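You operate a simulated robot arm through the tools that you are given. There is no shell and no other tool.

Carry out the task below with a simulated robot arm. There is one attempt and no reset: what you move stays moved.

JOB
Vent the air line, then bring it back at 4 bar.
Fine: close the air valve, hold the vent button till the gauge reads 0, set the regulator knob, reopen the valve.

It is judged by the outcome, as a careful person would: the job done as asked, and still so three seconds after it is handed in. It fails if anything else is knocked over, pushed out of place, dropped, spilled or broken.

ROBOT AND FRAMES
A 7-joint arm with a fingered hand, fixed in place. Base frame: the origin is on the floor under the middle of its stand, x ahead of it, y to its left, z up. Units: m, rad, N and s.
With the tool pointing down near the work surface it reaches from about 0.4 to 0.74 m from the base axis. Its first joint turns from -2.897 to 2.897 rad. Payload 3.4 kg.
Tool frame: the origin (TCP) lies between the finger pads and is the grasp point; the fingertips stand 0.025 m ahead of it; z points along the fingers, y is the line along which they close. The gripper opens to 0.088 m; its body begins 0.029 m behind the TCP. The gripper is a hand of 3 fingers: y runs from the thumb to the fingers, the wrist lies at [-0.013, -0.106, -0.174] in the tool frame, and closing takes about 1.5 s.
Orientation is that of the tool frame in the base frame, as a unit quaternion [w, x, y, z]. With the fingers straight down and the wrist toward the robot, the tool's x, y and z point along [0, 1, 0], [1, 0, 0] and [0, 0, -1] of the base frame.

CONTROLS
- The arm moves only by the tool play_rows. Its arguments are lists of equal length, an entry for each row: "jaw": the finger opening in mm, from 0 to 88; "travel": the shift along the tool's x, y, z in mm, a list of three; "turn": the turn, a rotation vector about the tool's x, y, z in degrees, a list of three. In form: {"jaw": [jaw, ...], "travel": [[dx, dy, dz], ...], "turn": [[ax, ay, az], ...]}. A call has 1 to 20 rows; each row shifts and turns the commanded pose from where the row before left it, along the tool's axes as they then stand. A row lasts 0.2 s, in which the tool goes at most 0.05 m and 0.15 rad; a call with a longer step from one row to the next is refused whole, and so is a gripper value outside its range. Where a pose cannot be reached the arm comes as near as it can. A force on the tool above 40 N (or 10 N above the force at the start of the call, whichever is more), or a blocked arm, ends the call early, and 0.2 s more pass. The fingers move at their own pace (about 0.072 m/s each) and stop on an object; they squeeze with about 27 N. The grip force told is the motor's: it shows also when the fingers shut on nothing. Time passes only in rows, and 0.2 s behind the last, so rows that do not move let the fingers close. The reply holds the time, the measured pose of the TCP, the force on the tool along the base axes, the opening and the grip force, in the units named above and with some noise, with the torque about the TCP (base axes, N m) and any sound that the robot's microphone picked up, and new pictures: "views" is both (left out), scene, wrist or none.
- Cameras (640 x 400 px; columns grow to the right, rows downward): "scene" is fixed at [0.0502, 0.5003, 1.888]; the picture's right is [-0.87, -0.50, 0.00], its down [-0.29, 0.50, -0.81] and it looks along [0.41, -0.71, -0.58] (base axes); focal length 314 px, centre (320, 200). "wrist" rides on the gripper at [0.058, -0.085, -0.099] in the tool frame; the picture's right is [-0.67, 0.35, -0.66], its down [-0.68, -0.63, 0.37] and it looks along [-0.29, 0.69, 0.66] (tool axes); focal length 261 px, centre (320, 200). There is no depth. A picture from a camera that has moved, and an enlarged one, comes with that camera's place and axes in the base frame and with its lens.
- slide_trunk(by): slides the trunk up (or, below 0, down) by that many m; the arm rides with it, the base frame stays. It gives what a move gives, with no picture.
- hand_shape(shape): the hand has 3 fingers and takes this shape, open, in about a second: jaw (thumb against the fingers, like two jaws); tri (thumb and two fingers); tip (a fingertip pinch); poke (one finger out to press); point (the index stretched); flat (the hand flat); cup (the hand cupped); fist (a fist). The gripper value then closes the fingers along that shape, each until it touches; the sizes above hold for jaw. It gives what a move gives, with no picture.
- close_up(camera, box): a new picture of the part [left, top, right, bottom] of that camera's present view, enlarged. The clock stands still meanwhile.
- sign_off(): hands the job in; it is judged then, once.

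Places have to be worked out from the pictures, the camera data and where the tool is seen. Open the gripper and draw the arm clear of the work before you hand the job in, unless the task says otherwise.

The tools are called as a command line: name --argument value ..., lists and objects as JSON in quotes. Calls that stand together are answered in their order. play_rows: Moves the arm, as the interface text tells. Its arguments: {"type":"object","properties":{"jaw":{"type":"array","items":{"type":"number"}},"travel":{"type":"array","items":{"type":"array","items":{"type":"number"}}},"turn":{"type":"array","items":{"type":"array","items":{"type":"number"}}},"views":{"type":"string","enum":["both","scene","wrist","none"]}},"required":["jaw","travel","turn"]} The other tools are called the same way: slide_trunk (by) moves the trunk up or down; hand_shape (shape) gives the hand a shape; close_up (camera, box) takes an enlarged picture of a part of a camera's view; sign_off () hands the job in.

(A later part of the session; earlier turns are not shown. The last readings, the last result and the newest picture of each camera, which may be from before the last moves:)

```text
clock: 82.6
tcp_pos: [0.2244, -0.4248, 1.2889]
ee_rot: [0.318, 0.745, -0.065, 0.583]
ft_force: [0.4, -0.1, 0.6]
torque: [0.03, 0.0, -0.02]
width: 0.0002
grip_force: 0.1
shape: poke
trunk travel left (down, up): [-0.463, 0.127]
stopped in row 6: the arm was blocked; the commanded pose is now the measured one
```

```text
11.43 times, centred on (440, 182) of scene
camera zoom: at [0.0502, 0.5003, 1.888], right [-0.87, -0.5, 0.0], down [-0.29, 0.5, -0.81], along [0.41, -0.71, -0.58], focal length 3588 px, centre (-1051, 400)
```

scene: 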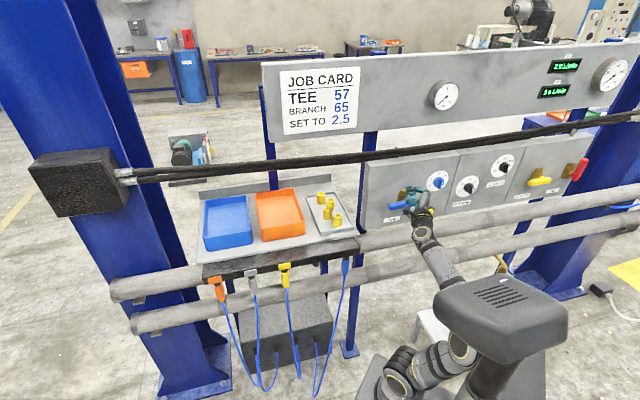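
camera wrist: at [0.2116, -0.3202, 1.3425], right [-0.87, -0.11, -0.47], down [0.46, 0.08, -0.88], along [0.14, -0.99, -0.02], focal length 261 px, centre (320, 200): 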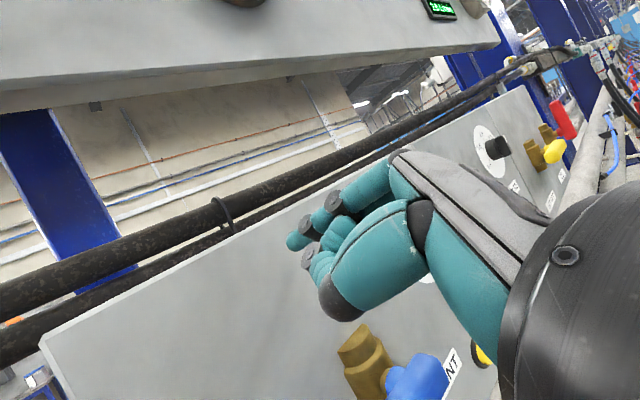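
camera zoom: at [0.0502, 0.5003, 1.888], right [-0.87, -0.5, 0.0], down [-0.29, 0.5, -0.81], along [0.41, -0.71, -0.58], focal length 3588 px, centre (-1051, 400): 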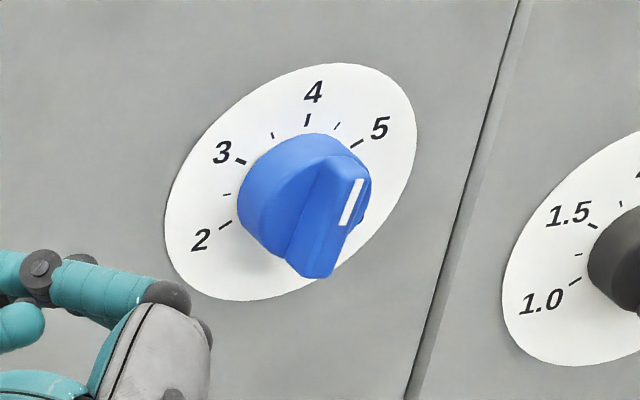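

The knob is in clear view now; I enlarge it to read the pointer's exact angle relative to the 4 mark.

close_up --camera "scene" --box '[430, 170, 450, 195]'

close_up --camera "scene" --box '[380, 160, 470, 250]'

```text
16.00 times, centred on (440, 182) of scene
camera zoom: at [0.0502, 0.5003, 1.888], right [-0.87, -0.5, 0.0], down [-0.29, 0.5, -0.81], along [0.41, -0.71, -0.58], focal length 5024 px, centre (-1600, 480)
```

zoom: 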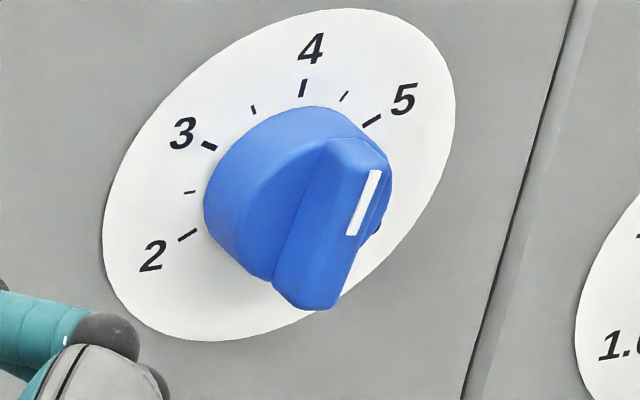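

```text
4.44 times, centred on (425, 205) of scene
camera zoom: at [0.0502, 0.5003, 1.888], right [-0.87, -0.5, 0.0], down [-0.29, 0.5, -0.81], along [0.41, -0.71, -0.58], focal length 1396 px, centre (-147, 178)
```

zoom: 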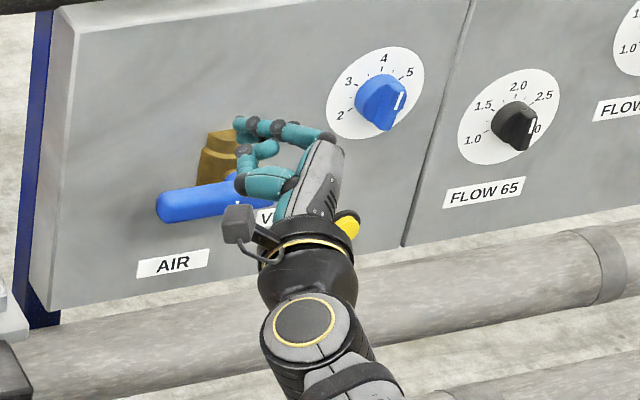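

The pointer reads about 6–7° right of the 4 mark (≈4.1 bar), so only a small nudge remains. First I untangle the arm: I rotate the hand back toward the fingers-down pose (reverse of what worked before), where the arm straightens and the elbow can fold to the good side.

play_rows --jaw '[88, 88, 88, 88, 88, 88, 88, 88]' --travel '[[0, 0, 0], [0, 0, 0], [0, 0, 0], [0, 0, 0], [0, 0, 0], [0, 0, 0], [0, 0, 0], [0, 0, 0]]' --turn '[[1.87, -1.32, -3.27], [1.87, -1.32, -3.27], [1.87, -1.32, -3.27], [1.87, -1.32, -3.27], [1.87, -1.32, -3.27], [1.87, -1.32, -3.27], [1.87, -1.32, -3.27], [1.87, -1.32, -3.27]]' --views "scene"

```text
clock: 84.6
tcp_pos: [0.2593, -0.4263, 1.2664]
ee_rot: [0.326, 0.85, 0.172, 0.376]
ft_force: [0.6, -0.3, 0.6]
torque: [-0.01, 0.01, -0.01]
width: 0.0001
grip_force: 0.0
shape: poke
trunk travel left (down, up): [-0.463, 0.127]
stopped in row 8: the arm was blocked; the commanded pose is now the measured one
```

scene: 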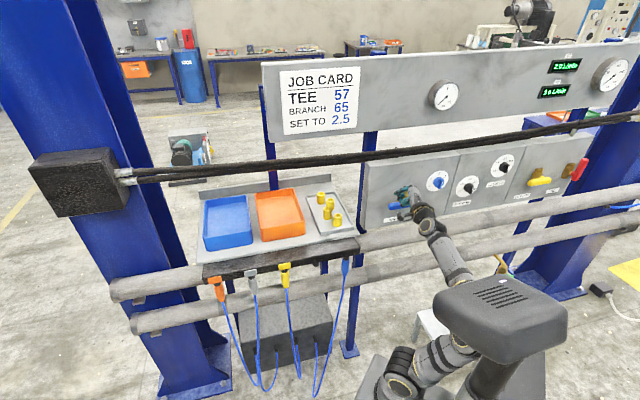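

The arm tracked most of it, sagging a little toward the lever. I now lift the hand 60 mm and pull back 30 mm to straighten the arm.

play_rows --jaw '[88, 88, 88, 88, 88, 88, 88, 88]' --travel '[[3.9, 5.1, -3.8], [3.9, 5.1, -3.8], [3.9, 5.1, -3.8], [3.9, 5.1, -3.8], [3.6, 3.1, -6.9], [3.6, 3.1, -6.9], [3.6, 3.1, -6.9], [3.6, 3.1, -6.9]]' --turn '[[0, 0, 0], [0, 0, 0], [0, 0, 0], [0, 0, 0], [0, 0, 0], [0, 0, 0], [0, 0, 0], [0, 0, 0]]' --views "scene"

```text
clock: 86.4
tcp_pos: [0.2454, -0.4171, 1.3288]
ee_rot: [0.327, 0.849, 0.17, 0.378]
ft_force: [0.2, -0.2, -0.4]
torque: [0.01, -0.04, 0.01]
width: 0.0002
grip_force: 0.1
shape: poke
trunk travel left (down, up): [-0.463, 0.127]
```

scene: 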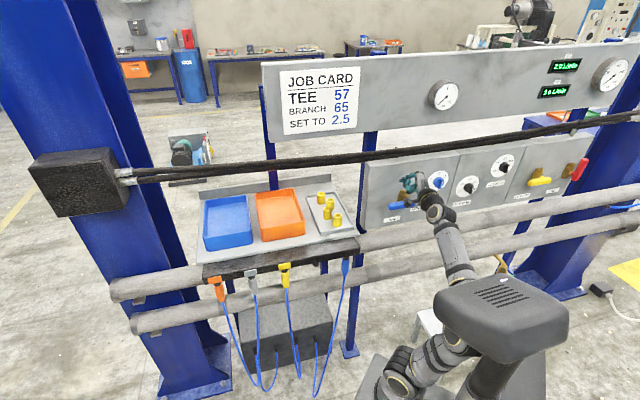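

Good tracking. I continue the rotation to the fingers-down-forward pose (about 55° more).

play_rows --jaw '[88, 88, 88, 88, 88, 88, 88, 88, 88, 88, 88, 88, 88, 88]' --travel '[[0, 1, -1], [0, 1, -1], [0, 1, -1], [0, 1, -1], [0, 1, -1], [0, 1, -1], [0, 1, -1], [0, 1, -1], [0, 0, -1], [0, 0, -1], [0, 0, -1], [0, 0, -1], [0, 0, -1], [0, 0, -1]]' --turn '[[1.75, -1.17, -3.36], [1.75, -1.17, -3.36], [1.75, -1.17, -3.36], [1.75, -1.17, -3.36], [1.75, -1.17, -3.36], [1.75, -1.17, -3.36], [1.75, -1.17, -3.36], [1.75, -1.17, -3.36], [1.75, -1.17, -3.36], [1.75, -1.17, -3.36], [1.75, -1.17, -3.36], [1.75, -1.17, -3.36], [1.75, -1.17, -3.36], [1.75, -1.17, -3.36]]' --views "scene"

```text
clock: 89.4
tcp_pos: [0.2393, -0.4151, 1.3434]
ee_rot: [0.287, 0.803, 0.519, 0.054]
ft_force: [0.2, 0.0, -1.0]
torque: [0.03, 0.0, 0.0]
width: 0.0001
grip_force: 0.0
shape: poke
trunk travel left (down, up): [-0.463, 0.127]
```

scene: 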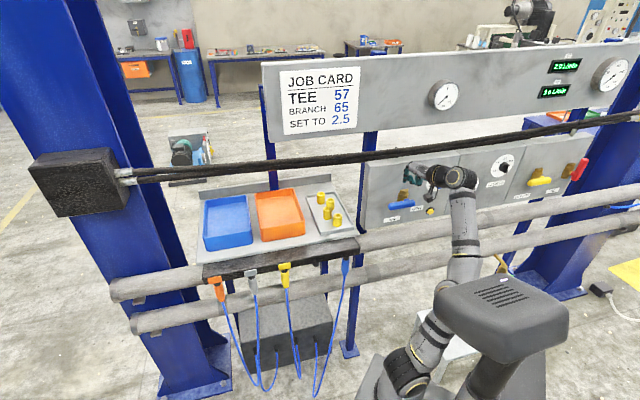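

The arm is back in the earlier good fingers-down pose. I restore the trunk to the height used for the lever work (down 0.06 m); the fingers stay above and in front of the lever.

slide_trunk --by -0.06

play_rows --jaw '[88, 88, 88, 88]' --travel '[[0, -1.5, -6], [0, -1.5, -6], [0, -1.5, -6], [0, -1.5, -6]]' --turn '[[0, 0, 0], [0, 0, 0], [0, 0, 0], [0, 0, 0]]' --views "scene"

```text
clock: 90.4
tcp_pos: [0.2399, -0.4146, 1.2844]
ee_rot: [0.288, 0.803, 0.518, 0.054]
ft_force: [-0.3, -0.9, 0.5]
torque: [0.03, -0.04, 0.01]
width: 0.0003
grip_force: 0.1
shape: poke
trunk travel left (down, up): [-0.403, 0.187]
```

```text
clock: 91.4
tcp_pos: [0.2263, -0.4034, 1.3021]
ee_rot: [0.286, 0.804, 0.518, 0.055]
ft_force: [-0.7, 0.4, 1.0]
torque: [-0.04, -0.01, -0.02]
width: 0.0001
grip_force: 0.0
shape: poke
trunk travel left (down, up): [-0.403, 0.187]
```

scene: 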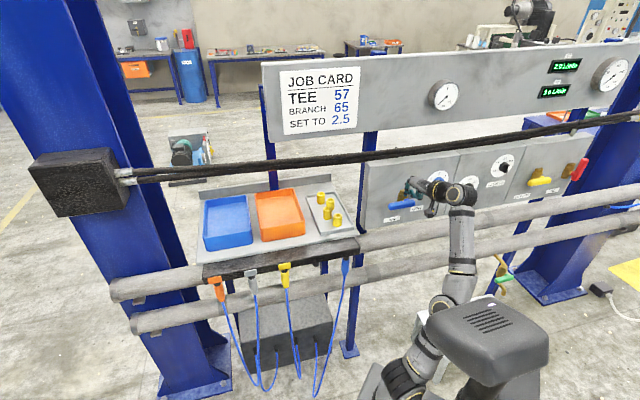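

Same pose and trunk height as before the successful rotation; I repeat it (first 60°).

play_rows --jaw '[88, 88, 88, 88, 88, 88, 88, 88, 88, 88, 88, 88, 88, 88, 88]' --travel '[[0, 0, 0], [0, 0, 0], [0, 0, 0], [0, 0, 0], [0, 0, 0], [0, 0, 0], [0, 0, 0], [0, 0, 0], [0, 0, 0], [0, 0, 0], [0, 0, 0], [0, 0, 0], [0, 0, 0], [0, 0, 0], [0, 0, 0]]' --turn '[[-1.71, 1.2, 3.38], [-1.71, 1.2, 3.38], [-1.71, 1.2, 3.38], [-1.71, 1.2, 3.38], [-1.71, 1.2, 3.38], [-1.71, 1.2, 3.38], [-1.71, 1.2, 3.38], [-1.71, 1.2, 3.38], [-1.71, 1.2, 3.38], [-1.71, 1.2, 3.38], [-1.71, 1.2, 3.38], [-1.71, 1.2, 3.38], [-1.71, 1.2, 3.38], [-1.71, 1.2, 3.38], [-1.71, 1.2, 3.38]]' --views "scene"

```text
clock: 94.6
tcp_pos: [0.2259, -0.4043, 1.3012]
ee_rot: [0.32, 0.847, 0.141, 0.4]
ft_force: [-0.2, 0.1, 0.2]
torque: [0.01, 0.0, 0.03]
width: 0.0
grip_force: 0.1
shape: poke
trunk travel left (down, up): [-0.403, 0.187]
```

scene: 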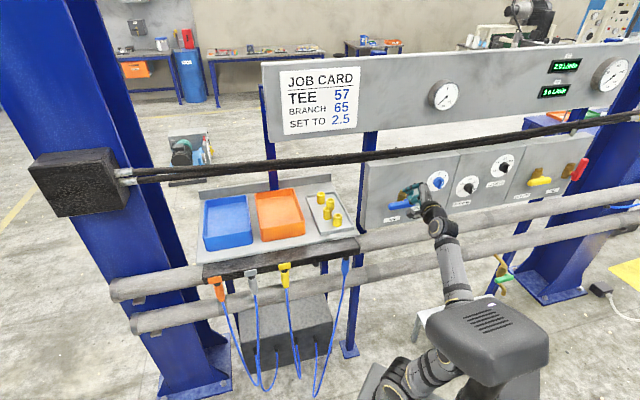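

Tracking stays exact at the same TCP; I finish the remaining 60° of rotation.

play_rows --jaw '[88, 88, 88, 88, 88, 88, 88, 88, 88, 88, 88, 88, 88, 88, 88]' --travel '[[0, 0, 0], [0, 0, 0], [0, 0, 0], [0, 0, 0], [0, 0, 0], [0, 0, 0], [0, 0, 0], [0, 0, 0], [0, 0, 0], [0, 0, 0], [0, 0, 0], [0, 0, 0], [0, 0, 0], [0, 0, 0], [0, 0, 0]]' --turn '[[-1.71, 1.2, 3.38], [-1.71, 1.2, 3.38], [-1.71, 1.2, 3.38], [-1.71, 1.2, 3.38], [-1.71, 1.2, 3.38], [-1.71, 1.2, 3.38], [-1.71, 1.2, 3.38], [-1.71, 1.2, 3.38], [-1.71, 1.2, 3.38], [-1.71, 1.2, 3.38], [-1.71, 1.2, 3.38], [-1.71, 1.2, 3.38], [-1.71, 1.2, 3.38], [-1.71, 1.2, 3.38], [-1.6, 1.1, 3.2]]' --views "scene"

```text
clock: 97.8
tcp_pos: [0.2258, -0.4043, 1.3009]
ee_rot: [0.268, 0.668, -0.272, 0.639]
ft_force: [-0.3, -0.1, -0.4]
torque: [-0.01, 0.02, 0.02]
width: 0.0001
grip_force: 0.0
shape: poke
trunk travel left (down, up): [-0.403, 0.187]
```

scene: 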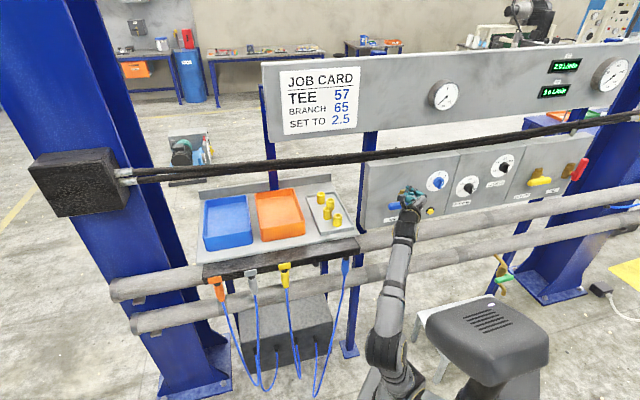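

The elbow is now on the good (left) side as during the lever work. I move right toward the knob in two stages at n≈-0.445, well in front of everything, checking that tracking holds.

play_rows --jaw '[88, 88, 88, 88, 88, 88, 88, 88]' --travel '[[-3, 11, 0], [-3, 11, 0], [-3, 11, 0], [-3, 11, 0], [-3, 11, 0], [-3, 11, 0], [-3, 11, 0], [-3, 11, 0]]' --turn '[[0, 0, 0], [0, 0, 0], [0, 0, 0], [0, 0, 0], [0, 0, 0], [0, 0, 0], [0, 0, 0], [0, 0, 0]]' --views "scene"

```text
clock: 99.6
tcp_pos: [0.1632, -0.4655, 1.2789]
ee_rot: [0.269, 0.668, -0.271, 0.639]
ft_force: [0.4, -0.4, 0.2]
torque: [0.0, -0.01, -0.01]
width: 0.0001
grip_force: 0.0
shape: poke
trunk travel left (down, up): [-0.403, 0.187]
```

scene: 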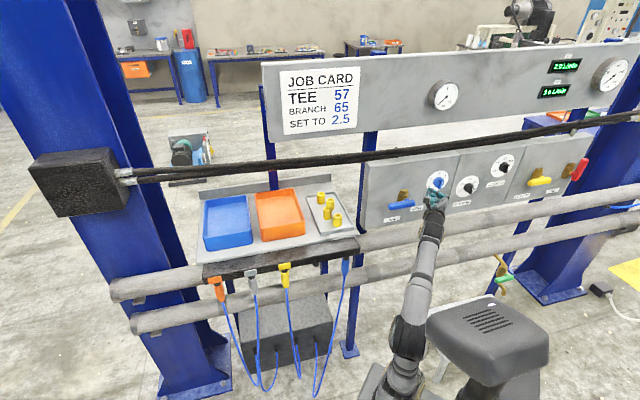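

Tracking is exact. I continue the rest of the way to just left-below the knob, still ~70 mm in front of it.

play_rows --jaw '[88, 88, 88, 88, 88, 88, 88, 88]' --travel '[[-5, 11, 2], [-5, 11, 2], [-5, 11, 2], [-5, 11, 2], [-5, 11, 2], [-5, 11, 2], [-5, 11, 2], [-5, 11, 2]]' --turn '[[0, 0, 0], [0, 0, 0], [0, 0, 0], [0, 0, 0], [0, 0, 0], [0, 0, 0], [0, 0, 0], [0, 0, 0]]' --views "both"

close_up --camera "wrist" --box '[150, 120, 350, 300]'

close_up --camera "scene" --box '[415, 165, 465, 215]'

```text
clock: 101.4
tcp_pos: [0.1106, -0.5379, 1.2389]
ee_rot: [0.269, 0.667, -0.272, 0.639]
ft_force: [0.3, -0.2, 0.4]
torque: [-0.02, -0.02, 0.02]
width: 0.0
grip_force: 0.1
shape: poke
trunk travel left (down, up): [-0.403, 0.187]
camera wrist: at [0.1028, -0.4093, 1.3012], right [-0.73, 0.23, -0.64], down [0.68, 0.2, -0.71], along [-0.03, -0.95, -0.3], focal length 261 px, centre (320, 200)
```

scene: 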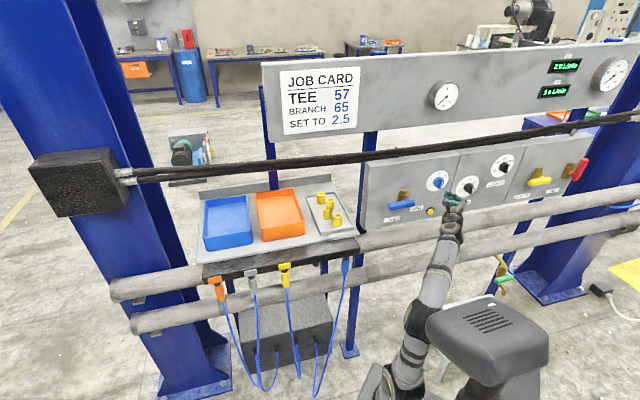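
wrist: 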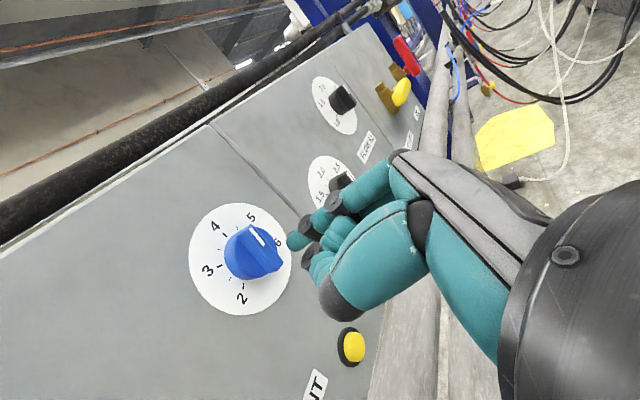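

```text
2.22 times, centred on (250, 210) of wrist
camera zoom: at [0.1028, -0.4093, 1.3012], right [-0.73, 0.23, -0.64], down [0.68, 0.2, -0.71], along [-0.03, -0.95, -0.3], focal length 579 px, centre (476, 178)
```

zoom: 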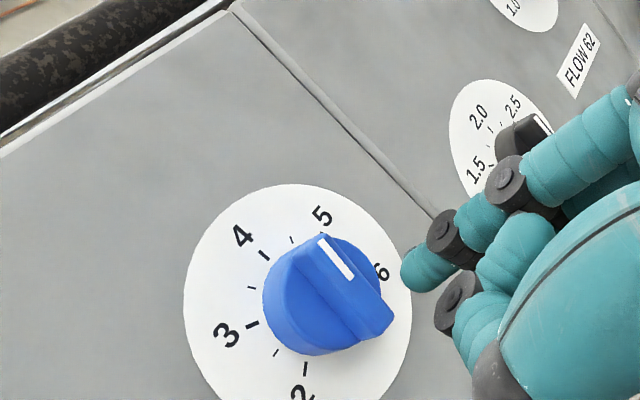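

```text
8.00 times, centred on (440, 190) of scene
camera zoom: at [0.0502, 0.5003, 1.888], right [-0.87, -0.5, 0.0], down [-0.29, 0.5, -0.81], along [0.41, -0.71, -0.58], focal length 2512 px, centre (-640, 280)
```

zoom: 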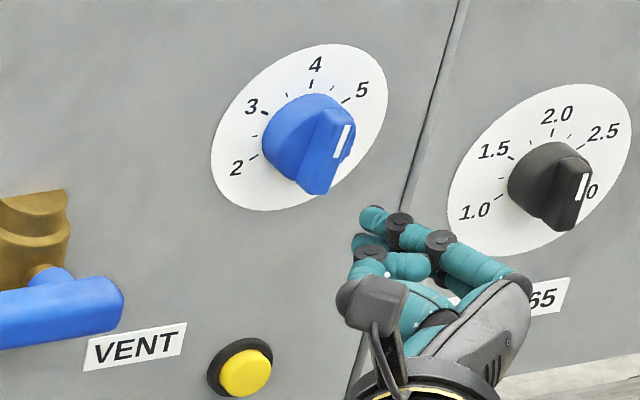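

Clean re-measure: ridge centre at s=-0.3228, z=1.241, front n=-0.546; fingertip tracks as expected. I drop 17 mm, shift 3.5 mm left and advance 63 mm so the tip sits left of the ridge's lower half.

play_rows --jaw '[88, 88, 88, 88, 88, 88, 88, 88]' --travel '[[-8.4, -1.7, 0], [-8.4, -1.8, 0], [0, 0, 12], [0, 0, 12], [0, 0, 12], [0, 0, 12], [0, 0, 10], [0, 0, 5]]' --turn '[[0, 0, 0], [0, 0, 0], [0, 0, 0], [0, 0, 0], [0, 0, 0], [0, 0, 0], [0, 0, 0], [0, 0, 0]]' --views "wrist"

close_up --camera "wrist" --box '[200, 130, 380, 310]'

close_up --camera "scene" --box '[420, 165, 460, 200]'

```text
clock: 103.2
tcp_pos: [0.1562, -0.581, 1.2197]
ee_rot: [0.268, 0.668, -0.271, 0.639]
ft_force: [-0.6, 0.1, -0.1]
torque: [0.0, -0.02, 0.0]
width: 0.0002
grip_force: 0.0
shape: poke
trunk travel left (down, up): [-0.403, 0.187]
camera wrist: at [0.1482, -0.451, 1.2811], right [-0.73, 0.23, -0.64], down [0.68, 0.2, -0.71], along [-0.03, -0.95, -0.3], focal length 261 px, centre (320, 200)
```

wrist: 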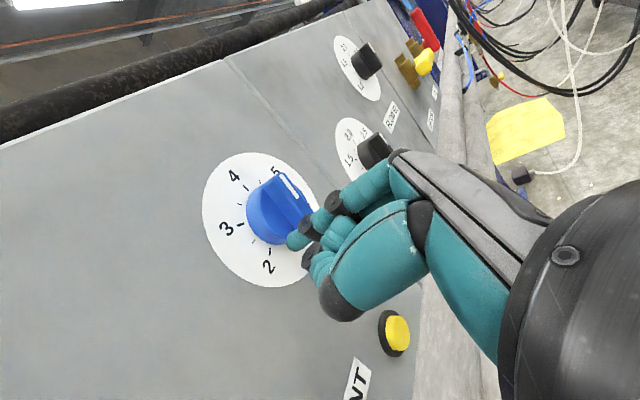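

```text
2.22 times, centred on (290, 220) of wrist
camera zoom: at [0.1482, -0.451, 1.2811], right [-0.73, 0.23, -0.64], down [0.68, 0.2, -0.71], along [-0.03, -0.95, -0.3], focal length 579 px, centre (387, 156)
```

zoom: 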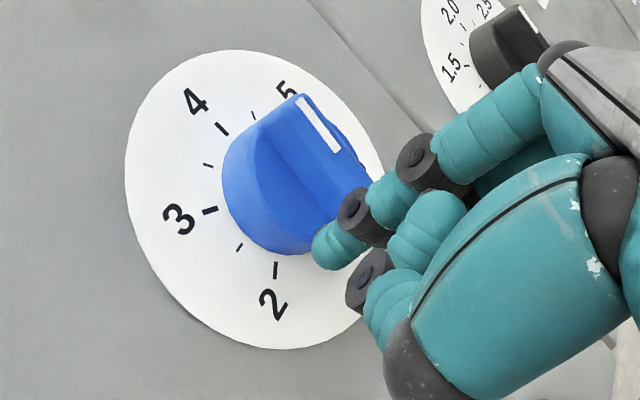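

```text
11.43 times, centred on (440, 182) of scene
camera zoom: at [0.0502, 0.5003, 1.888], right [-0.87, -0.5, 0.0], down [-0.29, 0.5, -0.81], along [0.41, -0.71, -0.58], focal length 3588 px, centre (-1051, 400)
```

zoom: 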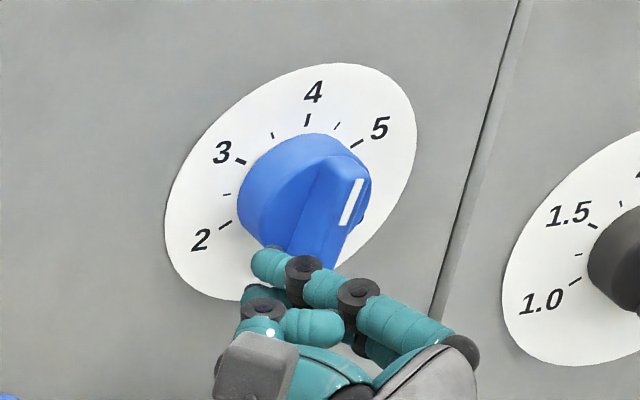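

The tip sits just left of the ridge's lower end, no contact. I push right about 7 mm in small steps and look.

play_rows --jaw '[88, 88, 88, 88, 88]' --travel '[[0, 2, 0], [0, 2, 0], [0, 1.5, 0], [0, 1.5, 0], [0, 0, 0]]' --turn '[[0, 0, 0], [0, 0, 0], [0, 0, 0], [0, 0, 0], [0, 0, 0]]' --views "none"

close_up --camera "scene" --box '[430, 170, 450, 195]'

```text
clock: 104.4
tcp_pos: [0.1523, -0.5849, 1.22]
ee_rot: [0.269, 0.668, -0.271, 0.639]
ft_force: [0.4, 2.3, -0.5]
torque: [0.01, 0.03, 0.0]
width: 0.0
grip_force: 0.0
shape: poke
trunk travel left (down, up): [-0.403, 0.187]
```

```text
16.00 times, centred on (440, 182) of scene
camera zoom: at [0.0502, 0.5003, 1.888], right [-0.87, -0.5, 0.0], down [-0.29, 0.5, -0.81], along [0.41, -0.71, -0.58], focal length 5024 px, centre (-1600, 480)
```

zoom: 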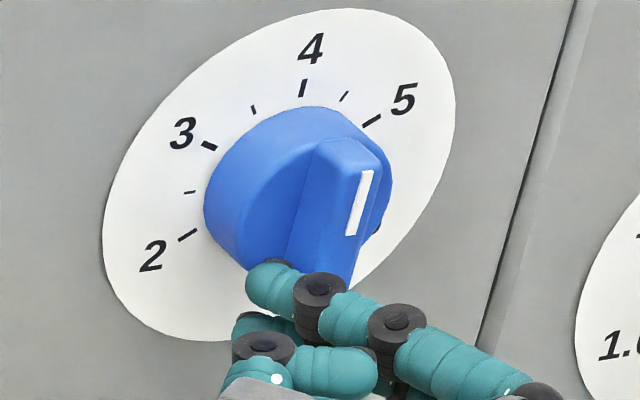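

The pointer now stands vertical, in line with the 4 mark (within about 2°), at only ~2 N. I back the finger off left and retract straight out.

play_rows --jaw '[88, 88, 88, 88, 88, 88, 88, 88]' --travel '[[0, -3, 0], [0, -3, 0], [0, -2, -6], [0, 0, -12], [0, 0, -12], [0, 0, -12], [0, 0, -12], [0, 0, -10]]' --turn '[[0, 0, 0], [0, 0, 0], [0, 0, 0], [0, 0, 0], [0, 0, 0], [0, 0, 0], [0, 0, 0], [0, 0, 0]]' --views "both"

close_up --camera "wrist" --box '[180, 170, 320, 320]'

close_up --camera "scene" --box '[430, 170, 450, 195]'

```text
clock: 106.2
tcp_pos: [0.1118, -0.5332, 1.2221]
ee_rot: [0.269, 0.667, -0.271, 0.639]
ft_force: [0.1, -0.3, -0.6]
torque: [-0.03, 0.0, 0.02]
width: 0.0
grip_force: 0.2
shape: poke
trunk travel left (down, up): [-0.403, 0.187]
camera wrist: at [0.1043, -0.4047, 1.2833], right [-0.73, 0.23, -0.64], down [0.68, 0.2, -0.71], along [-0.03, -0.95, -0.3], focal length 261 px, centre (320, 200)
```

scene: 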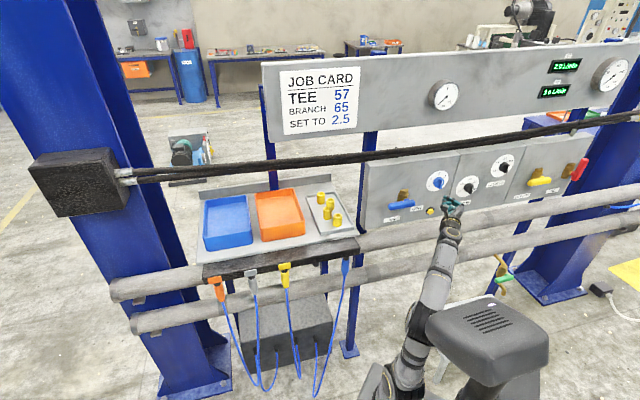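
wrist: 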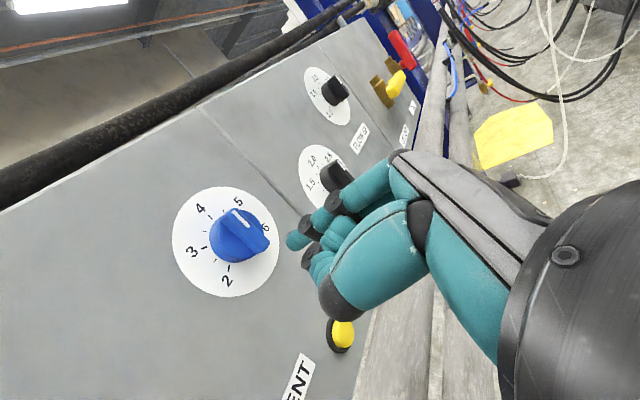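

```text
2.67 times, centred on (250, 245) of wrist
camera zoom: at [0.1043, -0.4047, 1.2833], right [-0.73, 0.23, -0.64], down [0.68, 0.2, -0.71], along [-0.03, -0.95, -0.3], focal length 695 px, centre (507, 80)
```

zoom: 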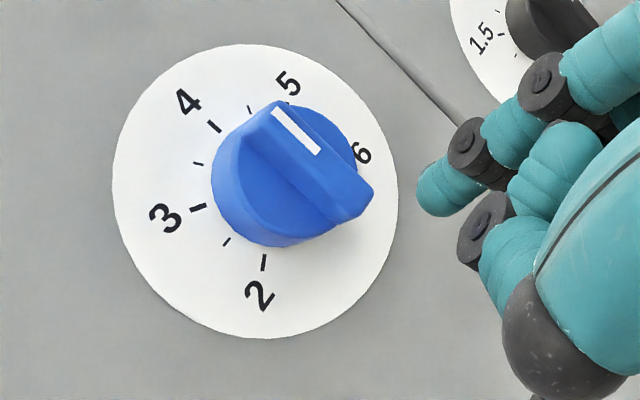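

```text
16.00 times, centred on (440, 182) of scene
camera zoom: at [0.0502, 0.5003, 1.888], right [-0.87, -0.5, 0.0], down [-0.29, 0.5, -0.81], along [0.41, -0.71, -0.58], focal length 5024 px, centre (-1600, 480)
```

zoom: 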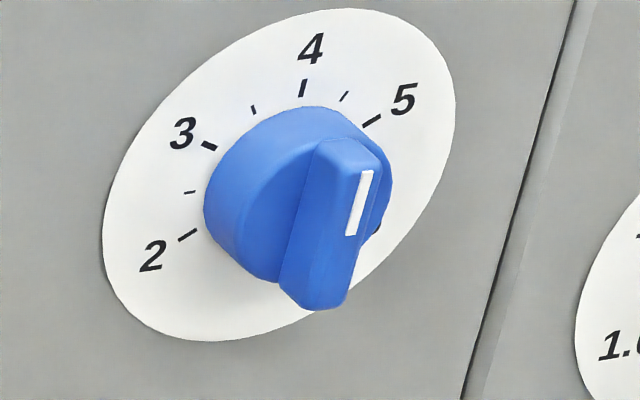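

Retracted cleanly. I measure the pointer angle more carefully in tighter enlargements from both cameras.

close_up --camera "scene" --box '[434, 172, 446, 190]'

close_up --camera "wrist" --box '[200, 190, 280, 270]'

```text
16.00 times, centred on (440, 181) of scene
camera zoom: at [0.0502, 0.5003, 1.888], right [-0.87, -0.5, 0.0], down [-0.29, 0.5, -0.81], along [0.41, -0.71, -0.58], focal length 5024 px, centre (-1600, 504)
```

zoom: 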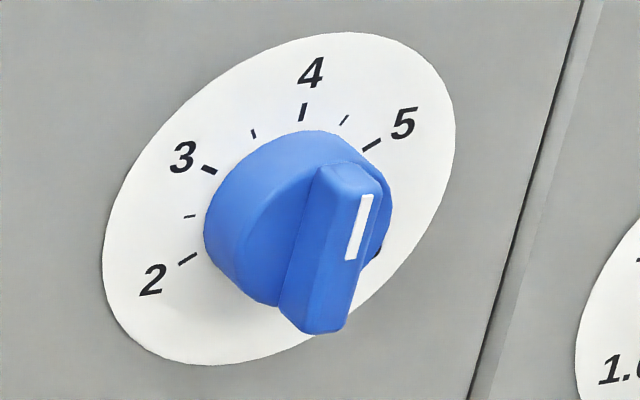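

```text
5.00 times, centred on (240, 230) of wrist
camera zoom: at [0.1043, -0.4047, 1.2833], right [-0.73, 0.23, -0.64], down [0.68, 0.2, -0.71], along [-0.03, -0.95, -0.3], focal length 1303 px, centre (720, 50)
```

zoom: 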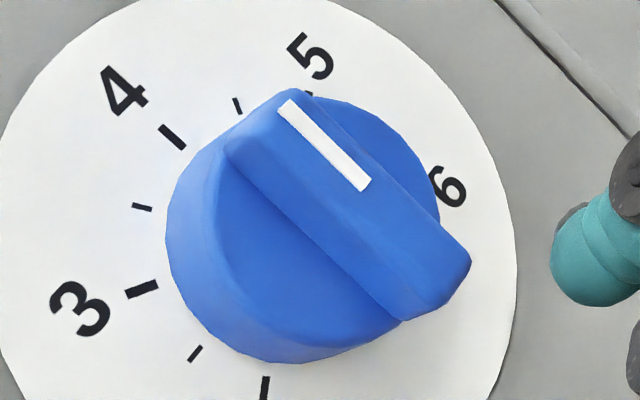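

Scene geometry puts the pointer at 0° ±1.5° from the 4 mark, so the regulator is set at 4. Now for reopening: I move back left to in front of the lever's long end, retreating to n≈-0.41.

play_rows --jaw '[88, 88, 88, 88, 88, 88, 88, 88, 88, 88, 88, 88]' --travel '[[0, -6, -12], [0, -12, -10], [0, -15, -6], [-2, -15, -4], [-2, -15, -3], [-2, -15, -3], [-2, -15, -2], [-3, -15, -2], [-3, -15, -2], [-3, -15, -1], [-3, -15, -1], [-3, -15, 0]]' --turn '[[0, 0, 0], [0, 0, 0], [0, 0, 0], [0, 0, 0], [0, 0, 0], [0, 0, 0], [0, 0, 0], [0, 0, 0], [0, 0, 0], [0, 0, 0], [0, 0, 0], [0, 0, 0]]' --views "scene"

```text
clock: 108.8
tcp_pos: [0.1986, -0.3831, 1.1971]
ee_rot: [0.268, 0.668, -0.271, 0.639]
ft_force: [1.1, 0.8, -0.1]
torque: [0.02, 0.02, 0.0]
width: 0.0
grip_force: 0.0
shape: poke
trunk travel left (down, up): [-0.403, 0.187]
```

scene: 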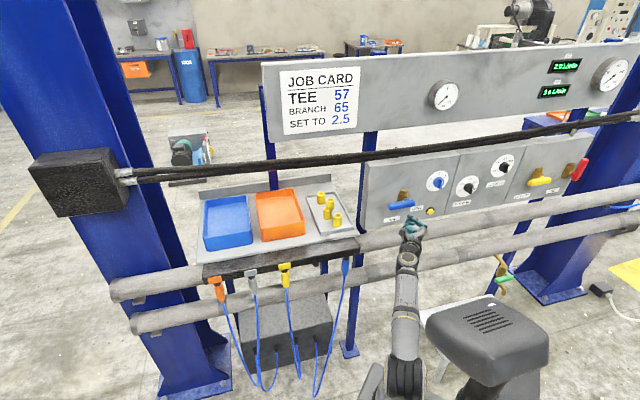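

Exactly in place. I open the hand to the jaw shape and roll 90° so thumb and fingers can pass below and above the lever.

hand_shape --shape "jaw"

play_rows --jaw '[70, 70, 70, 70, 70, 70, 70, 70, 70, 70, 70, 70, 70, 70, 70]' --travel '[[0, 0, 0], [0, 0, 0], [0, 0, 0], [0, 0, 0], [0, 0, 0], [0, 0, 0], [0, 0, 0], [0, 0, 0], [0, 0, 0], [0, 0, 0], [0, 0, 0], [0, 0, 0], [0, 0, 0], [0, 0, 0], [0, 0, 0]]' --turn '[[0, 0, -6], [0, 0, -6], [0, 0, -6], [0, 0, -6], [0, 0, -6], [0, 0, -6], [0, 0, -6], [0, 0, -6], [0, 0, -6], [0, 0, -6], [0, 0, -6], [0, 0, -6], [0, 0, -6], [0, 0, -6], [0, 0, -6]]' --views "both"

close_up --camera "scene" --box '[380, 170, 460, 250]'

```text
clock: 109.7
tcp_pos: [0.198, -0.3834, 1.1989]
ee_rot: [0.268, 0.667, -0.271, 0.64]
ft_force: [-0.8, 0.0, 0.4]
torque: [0.0, 0.0, 0.0]
width: 0.0882
grip_force: 0.3
shape: jaw
trunk travel left (down, up): [-0.403, 0.187]
```

```text
clock: 112.9
tcp_pos: [0.1983, -0.382, 1.1983]
ee_rot: [0.642, 0.664, 0.281, 0.261]
ft_force: [0.1, 0.4, -0.6]
torque: [0.03, -0.04, -0.01]
width: 0.0701
grip_force: 0.0
shape: jaw
trunk travel left (down, up): [-0.403, 0.187]
camera wrist: at [0.1652, -0.2698, 1.1175], right [-0.92, -0.02, 0.38], down [-0.25, -0.73, -0.63], along [0.29, -0.68, 0.67], focal length 261 px, centre (320, 200)
```

scene: 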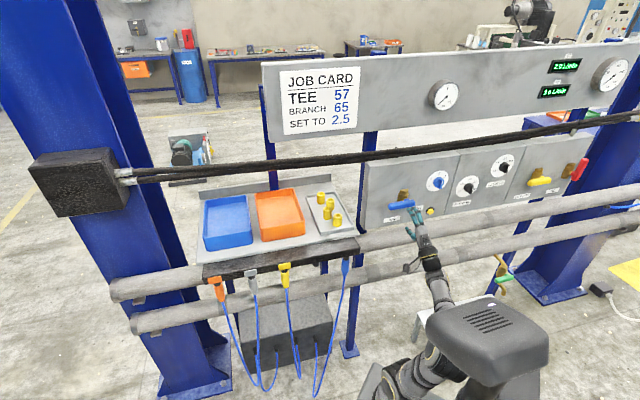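
wrist: 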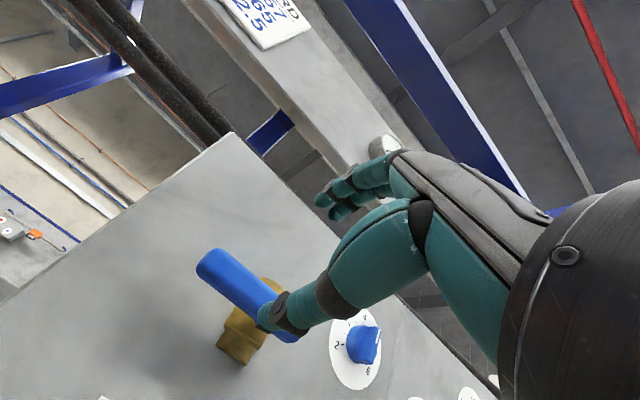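

```text
5.00 times, centred on (420, 210) of scene
camera zoom: at [0.0502, 0.5003, 1.888], right [-0.87, -0.5, 0.0], down [-0.29, 0.5, -0.81], along [0.41, -0.71, -0.58], focal length 1570 px, centre (-180, 150)
```

zoom: 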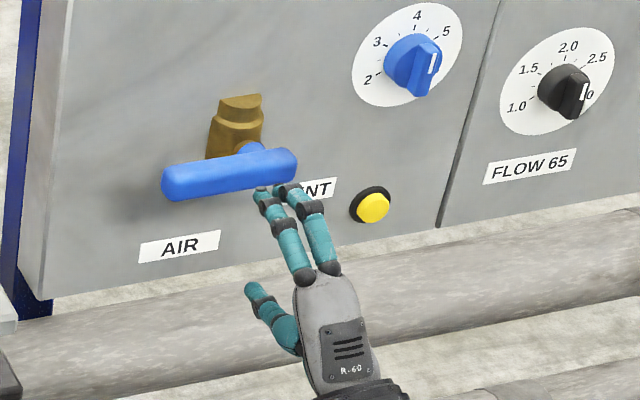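

This matches the pose I withdrew from earlier, so going straight in 96 mm will straddle the lever again (opening 70 mm, lever ~22 mm).

play_rows --jaw '[70, 70, 70, 70, 70, 70, 70, 70]' --travel '[[0, 0.4, 12], [0, 0.4, 12], [0, 0.4, 12], [0, 0.4, 12], [0, 0.4, 12], [0, 0.4, 12], [0, 0.4, 12], [0, 0.4, 12]]' --turn '[[0, 0, 0], [0, 0, 0], [0, 0, 0], [0, 0, 0], [0, 0, 0], [0, 0, 0], [0, 0, 0], [0, 0, 0]]' --views "wrist"

close_up --camera "scene" --box '[390, 165, 450, 225]'

```text
clock: 114.7
tcp_pos: [0.2669, -0.4506, 1.1982]
ee_rot: [0.642, 0.664, 0.28, 0.262]
ft_force: [0.1, 1.3, 0.9]
torque: [0.0, 0.0, 0.0]
width: 0.0703
grip_force: 0.1
shape: jaw
trunk travel left (down, up): [-0.403, 0.187]
camera wrist: at [0.2345, -0.338, 1.1175], right [-0.92, -0.02, 0.38], down [-0.25, -0.73, -0.63], along [0.29, -0.68, 0.67], focal length 261 px, centre (320, 200)
```

wrist: 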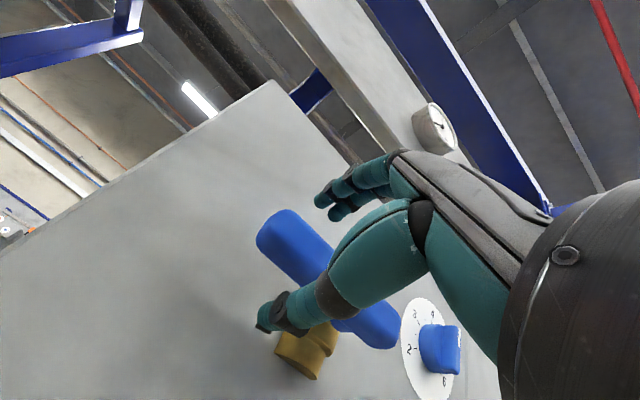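

```text
6.67 times, centred on (420, 195) of scene
camera zoom: at [0.0502, 0.5003, 1.888], right [-0.87, -0.5, 0.0], down [-0.29, 0.5, -0.81], along [0.41, -0.71, -0.58], focal length 2093 px, centre (-347, 233)
```

zoom: 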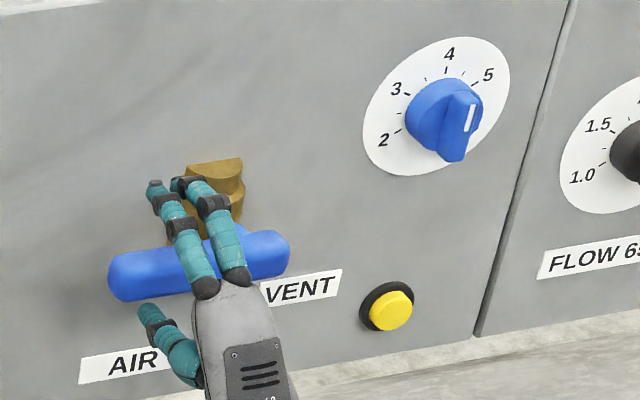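

Fingers above, thumb below the lever. I close to a snug straddle (20 mm) and begin swinging the lever clockwise back up, 30° first.

play_rows --jaw '[40, 24, 20, 20, 20, 20, 20, 20, 20, 20]' --travel '[[0, 0, 0], [0, 0, 0], [0, 0, 0], [0, 0, 0], [-0.2, 4.5, 0], [-0.2, 4.5, 0], [-0.2, 4.5, 0], [-0.2, 4.5, 0], [-0.2, 4.5, 0], [-0.2, 4.5, 0]]' --turn '[[0, 0, 0], [0, 0, 0], [0, 0, 0], [0, 0, 0], [0, 0, 5], [0, 0, 5], [0, 0, 5], [0, 0, 5], [0, 0, 5], [0, 0, 5]]' --views "none"

close_up --camera "scene" --box '[390, 165, 450, 225]'

```text
clock: 116.9
tcp_pos: [0.26, -0.4549, 1.2249]
ee_rot: [0.553, 0.714, 0.099, 0.419]
ft_force: [-0.6, -0.2, -2.5]
torque: [0.01, 0.01, 0.01]
width: 0.0209
grip_force: 0.0
shape: jaw
trunk travel left (down, up): [-0.403, 0.187]
```

```text
6.67 times, centred on (420, 195) of scene
camera zoom: at [0.0502, 0.5003, 1.888], right [-0.87, -0.5, 0.0], down [-0.29, 0.5, -0.81], along [0.41, -0.71, -0.58], focal length 2093 px, centre (-347, 233)
```

zoom: 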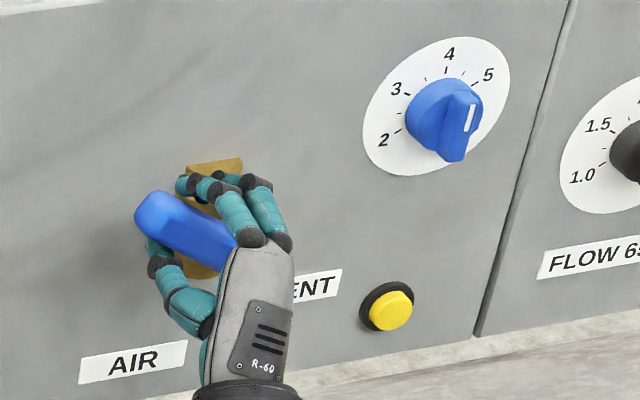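

The lever is swinging up (about 30°) with only ~2.5 N. I continue another 35°.

play_rows --jaw '[20, 20, 20, 20, 20, 20, 20]' --travel '[[-0.2, 4.5, 0], [-0.2, 4.5, 0], [-0.2, 4.5, 0], [-0.2, 4.5, 0], [-0.2, 4.5, 0], [-0.2, 4.5, 0], [-0.2, 4.5, 0]]' --turn '[[0, 0, 5], [0, 0, 5], [0, 0, 5], [0, 0, 5], [0, 0, 5], [0, 0, 5], [0, 0, 5]]' --views "none"

close_up --camera "scene" --box '[390, 165, 450, 225]'

close_up --camera "scene" --box '[425, 80, 465, 110]'

```text
clock: 118.5
tcp_pos: [0.2458, -0.4722, 1.2458]
ee_rot: [0.401, 0.71, -0.122, 0.565]
ft_force: [1.6, 0.9, -2.3]
torque: [-0.01, 0.04, 0.01]
width: 0.0208
grip_force: 0.1
shape: jaw
trunk travel left (down, up): [-0.403, 0.187]
```

```text
6.67 times, centred on (420, 195) of scene
camera zoom: at [0.0502, 0.5003, 1.888], right [-0.87, -0.5, 0.0], down [-0.29, 0.5, -0.81], along [0.41, -0.71, -0.58], focal length 2093 px, centre (-347, 233)
```

zoom: 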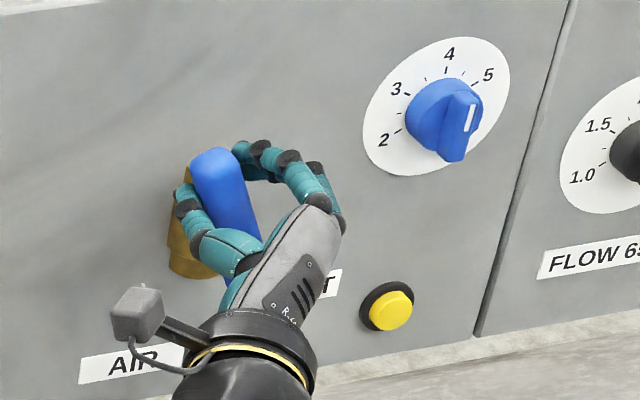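

```text
13.33 times, centred on (445, 95) of scene
camera zoom: at [0.0502, 0.5003, 1.888], right [-0.87, -0.5, 0.0], down [-0.29, 0.5, -0.81], along [0.41, -0.71, -0.58], focal length 4186 px, centre (-1347, 1600)
```

zoom: 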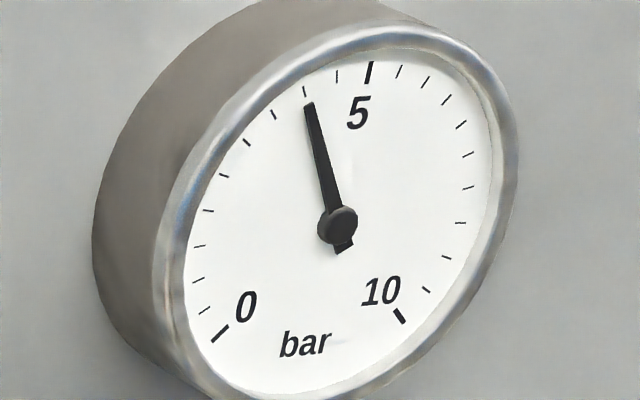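

The gauge is already rising to the 4.0 tick. I finish the swing to fully open: 25° more with a slight over-push to the stop.

play_rows --jaw '[20, 20, 20, 20, 20, 20]' --travel '[[-0.2, 4.5, 0], [-0.2, 4.5, 0], [-0.2, 4.5, 0], [-0.2, 4.5, 0], [-0.2, 4.5, 0], [0, 3, 0]]' --turn '[[0, 0, 5], [0, 0, 5], [0, 0, 5], [0, 0, 5], [0, 0, 4], [0, 0, 0]]' --views "none"

close_up --camera "scene" --box '[390, 165, 450, 225]'

```text
clock: 119.9
tcp_pos: [0.2284, -0.4894, 1.2503]
ee_rot: [0.274, 0.67, -0.265, 0.637]
ft_force: [1.4, 1.5, -1.5]
torque: [-0.01, 0.0, 0.01]
width: 0.0206
grip_force: 0.0
shape: jaw
trunk travel left (down, up): [-0.403, 0.187]
```

```text
6.67 times, centred on (420, 195) of scene
camera zoom: at [0.0502, 0.5003, 1.888], right [-0.87, -0.5, 0.0], down [-0.29, 0.5, -0.81], along [0.41, -0.71, -0.58], focal length 2093 px, centre (-347, 233)
```

zoom: 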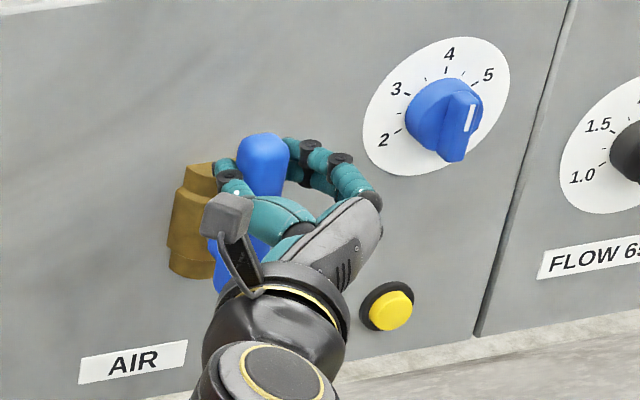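

The lever is about vertical; force is still only ~2 N, so I push a few millimetres further right until the stop is felt.

play_rows --jaw '[20, 20, 20, 20]' --travel '[[0, 2, 0], [0, 2, 0], [0, 1.5, 0], [0, 0, 0]]' --turn '[[0, 0, 0], [0, 0, 0], [0, 0, 0], [0, 0, 0]]' --views "none"

close_up --camera "scene" --box '[390, 165, 450, 225]'

```text
clock: 120.9
tcp_pos: [0.2253, -0.4931, 1.2499]
ee_rot: [0.274, 0.67, -0.264, 0.637]
ft_force: [3.8, 4.1, -1.1]
torque: [-0.02, 0.02, 0.1]
width: 0.0213
grip_force: 0.1
shape: jaw
trunk travel left (down, up): [-0.403, 0.187]
```

```text
6.67 times, centred on (420, 195) of scene
camera zoom: at [0.0502, 0.5003, 1.888], right [-0.87, -0.5, 0.0], down [-0.29, 0.5, -0.81], along [0.41, -0.71, -0.58], focal length 2093 px, centre (-347, 233)
```

zoom: 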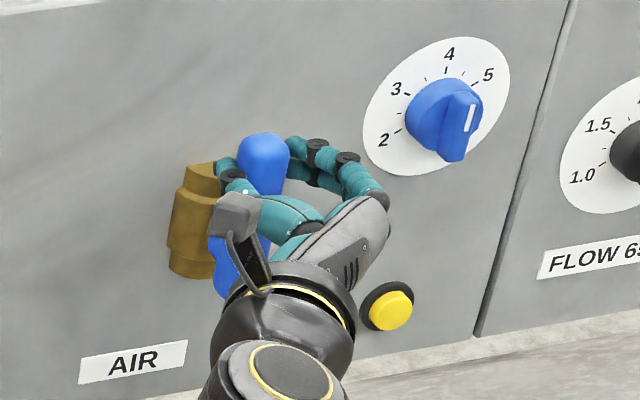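

The force rose to ~6 N with the lever unchanged: it is at its open stop. I open the jaw, re-centre, and back straight out 80 mm.

play_rows --jaw '[35, 55, 70, 75, 75, 75, 75, 75, 75, 75, 75]' --travel '[[0, -2, 0], [0, 0, 0], [0, 0, 0], [0, -3, 0], [0, 0, -8], [0, 0, -12], [0, 0, -12], [0, 0, -12], [0, 0, -12], [0, 0, -12], [0, 0, -12]]' --turn '[[0, 0, 0], [0, 0, 0], [0, 0, 0], [0, 0, 0], [0, 0, 0], [0, 0, 0], [0, 0, 0], [0, 0, 0], [0, 0, 0], [0, 0, 0], [0, 0, 0]]' --views "both"

close_up --camera "scene" --box '[425, 80, 465, 110]'

close_up --camera "scene" --box '[380, 160, 460, 240]'

```text
clock: 123.3
tcp_pos: [0.171, -0.4339, 1.2539]
ee_rot: [0.275, 0.669, -0.267, 0.637]
ft_force: [0.6, 0.2, -0.3]
torque: [0.0, -0.02, 0.0]
width: 0.075
grip_force: 0.1
shape: jaw
trunk travel left (down, up): [-0.403, 0.187]
camera wrist: at [0.1638, -0.3042, 1.3141], right [-0.74, 0.22, -0.63], down [0.67, 0.19, -0.72], along [-0.04, -0.96, -0.29], focal length 261 px, centre (320, 200)
```

scene: 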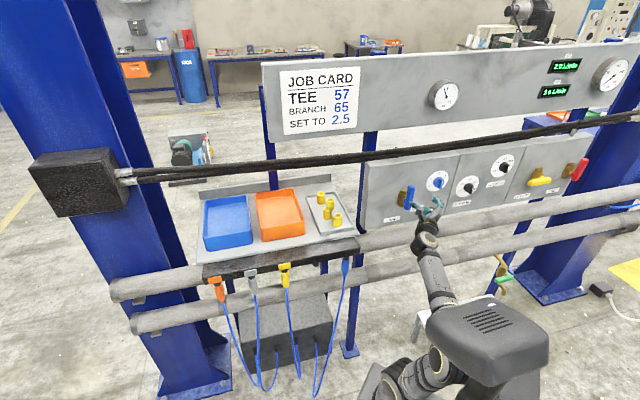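
wrist: 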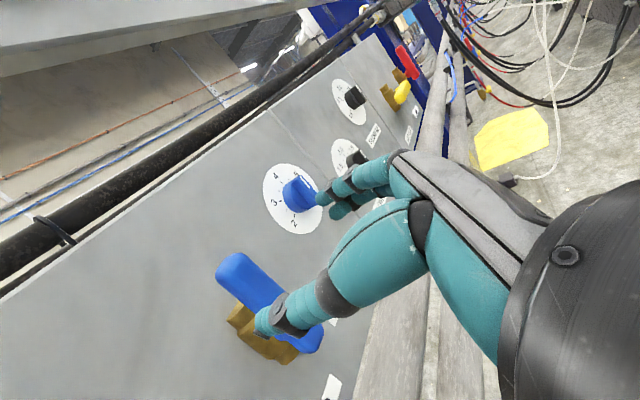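

```text
13.33 times, centred on (445, 95) of scene
camera zoom: at [0.0502, 0.5003, 1.888], right [-0.87, -0.5, 0.0], down [-0.29, 0.5, -0.81], along [0.41, -0.71, -0.58], focal length 4186 px, centre (-1347, 1600)
```

zoom: 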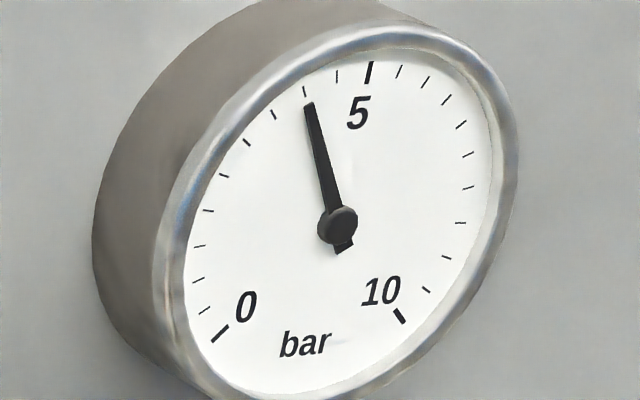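

```text
5.00 times, centred on (420, 200) of scene
camera zoom: at [0.0502, 0.5003, 1.888], right [-0.87, -0.5, 0.0], down [-0.29, 0.5, -0.81], along [0.41, -0.71, -0.58], focal length 1570 px, centre (-180, 200)
```

zoom: 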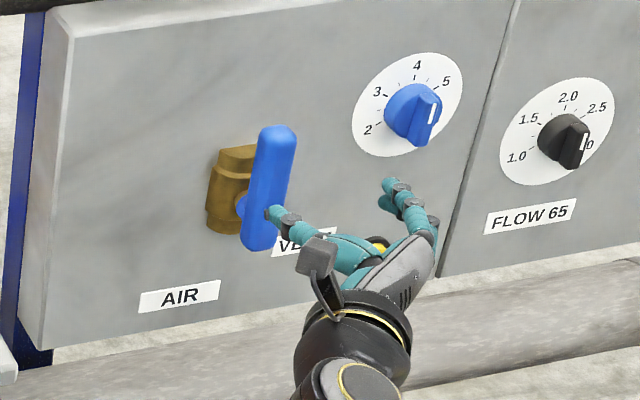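

Gauge holds at about 4.0 bar, lever fully upright, knob at 4. I back away a little more in small steps to leave the arm clear of the work.

play_rows --jaw '[88, 88, 88, 88, 88, 88]' --travel '[[0, 0, -5], [0, 0, -5], [0, 0, -5], [0, 0, -5], [0, 0, -5], [0, 0, -5]]' --turn '[[0, 0, 0], [0, 0, 0], [0, 0, 0], [0, 0, 0], [0, 0, 0], [0, 0, 0]]' --views "scene"

```text
clock: 124.7
tcp_pos: [0.1523, -0.4126, 1.2528]
ee_rot: [0.275, 0.672, -0.266, 0.634]
ft_force: [0.1, -0.1, 0.0]
torque: [-0.03, -0.02, 0.02]
width: 0.0874
grip_force: 0.4
shape: jaw
trunk travel left (down, up): [-0.403, 0.187]
```

scene: 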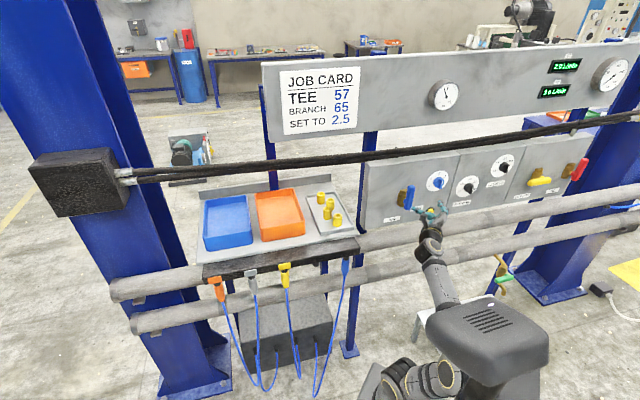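

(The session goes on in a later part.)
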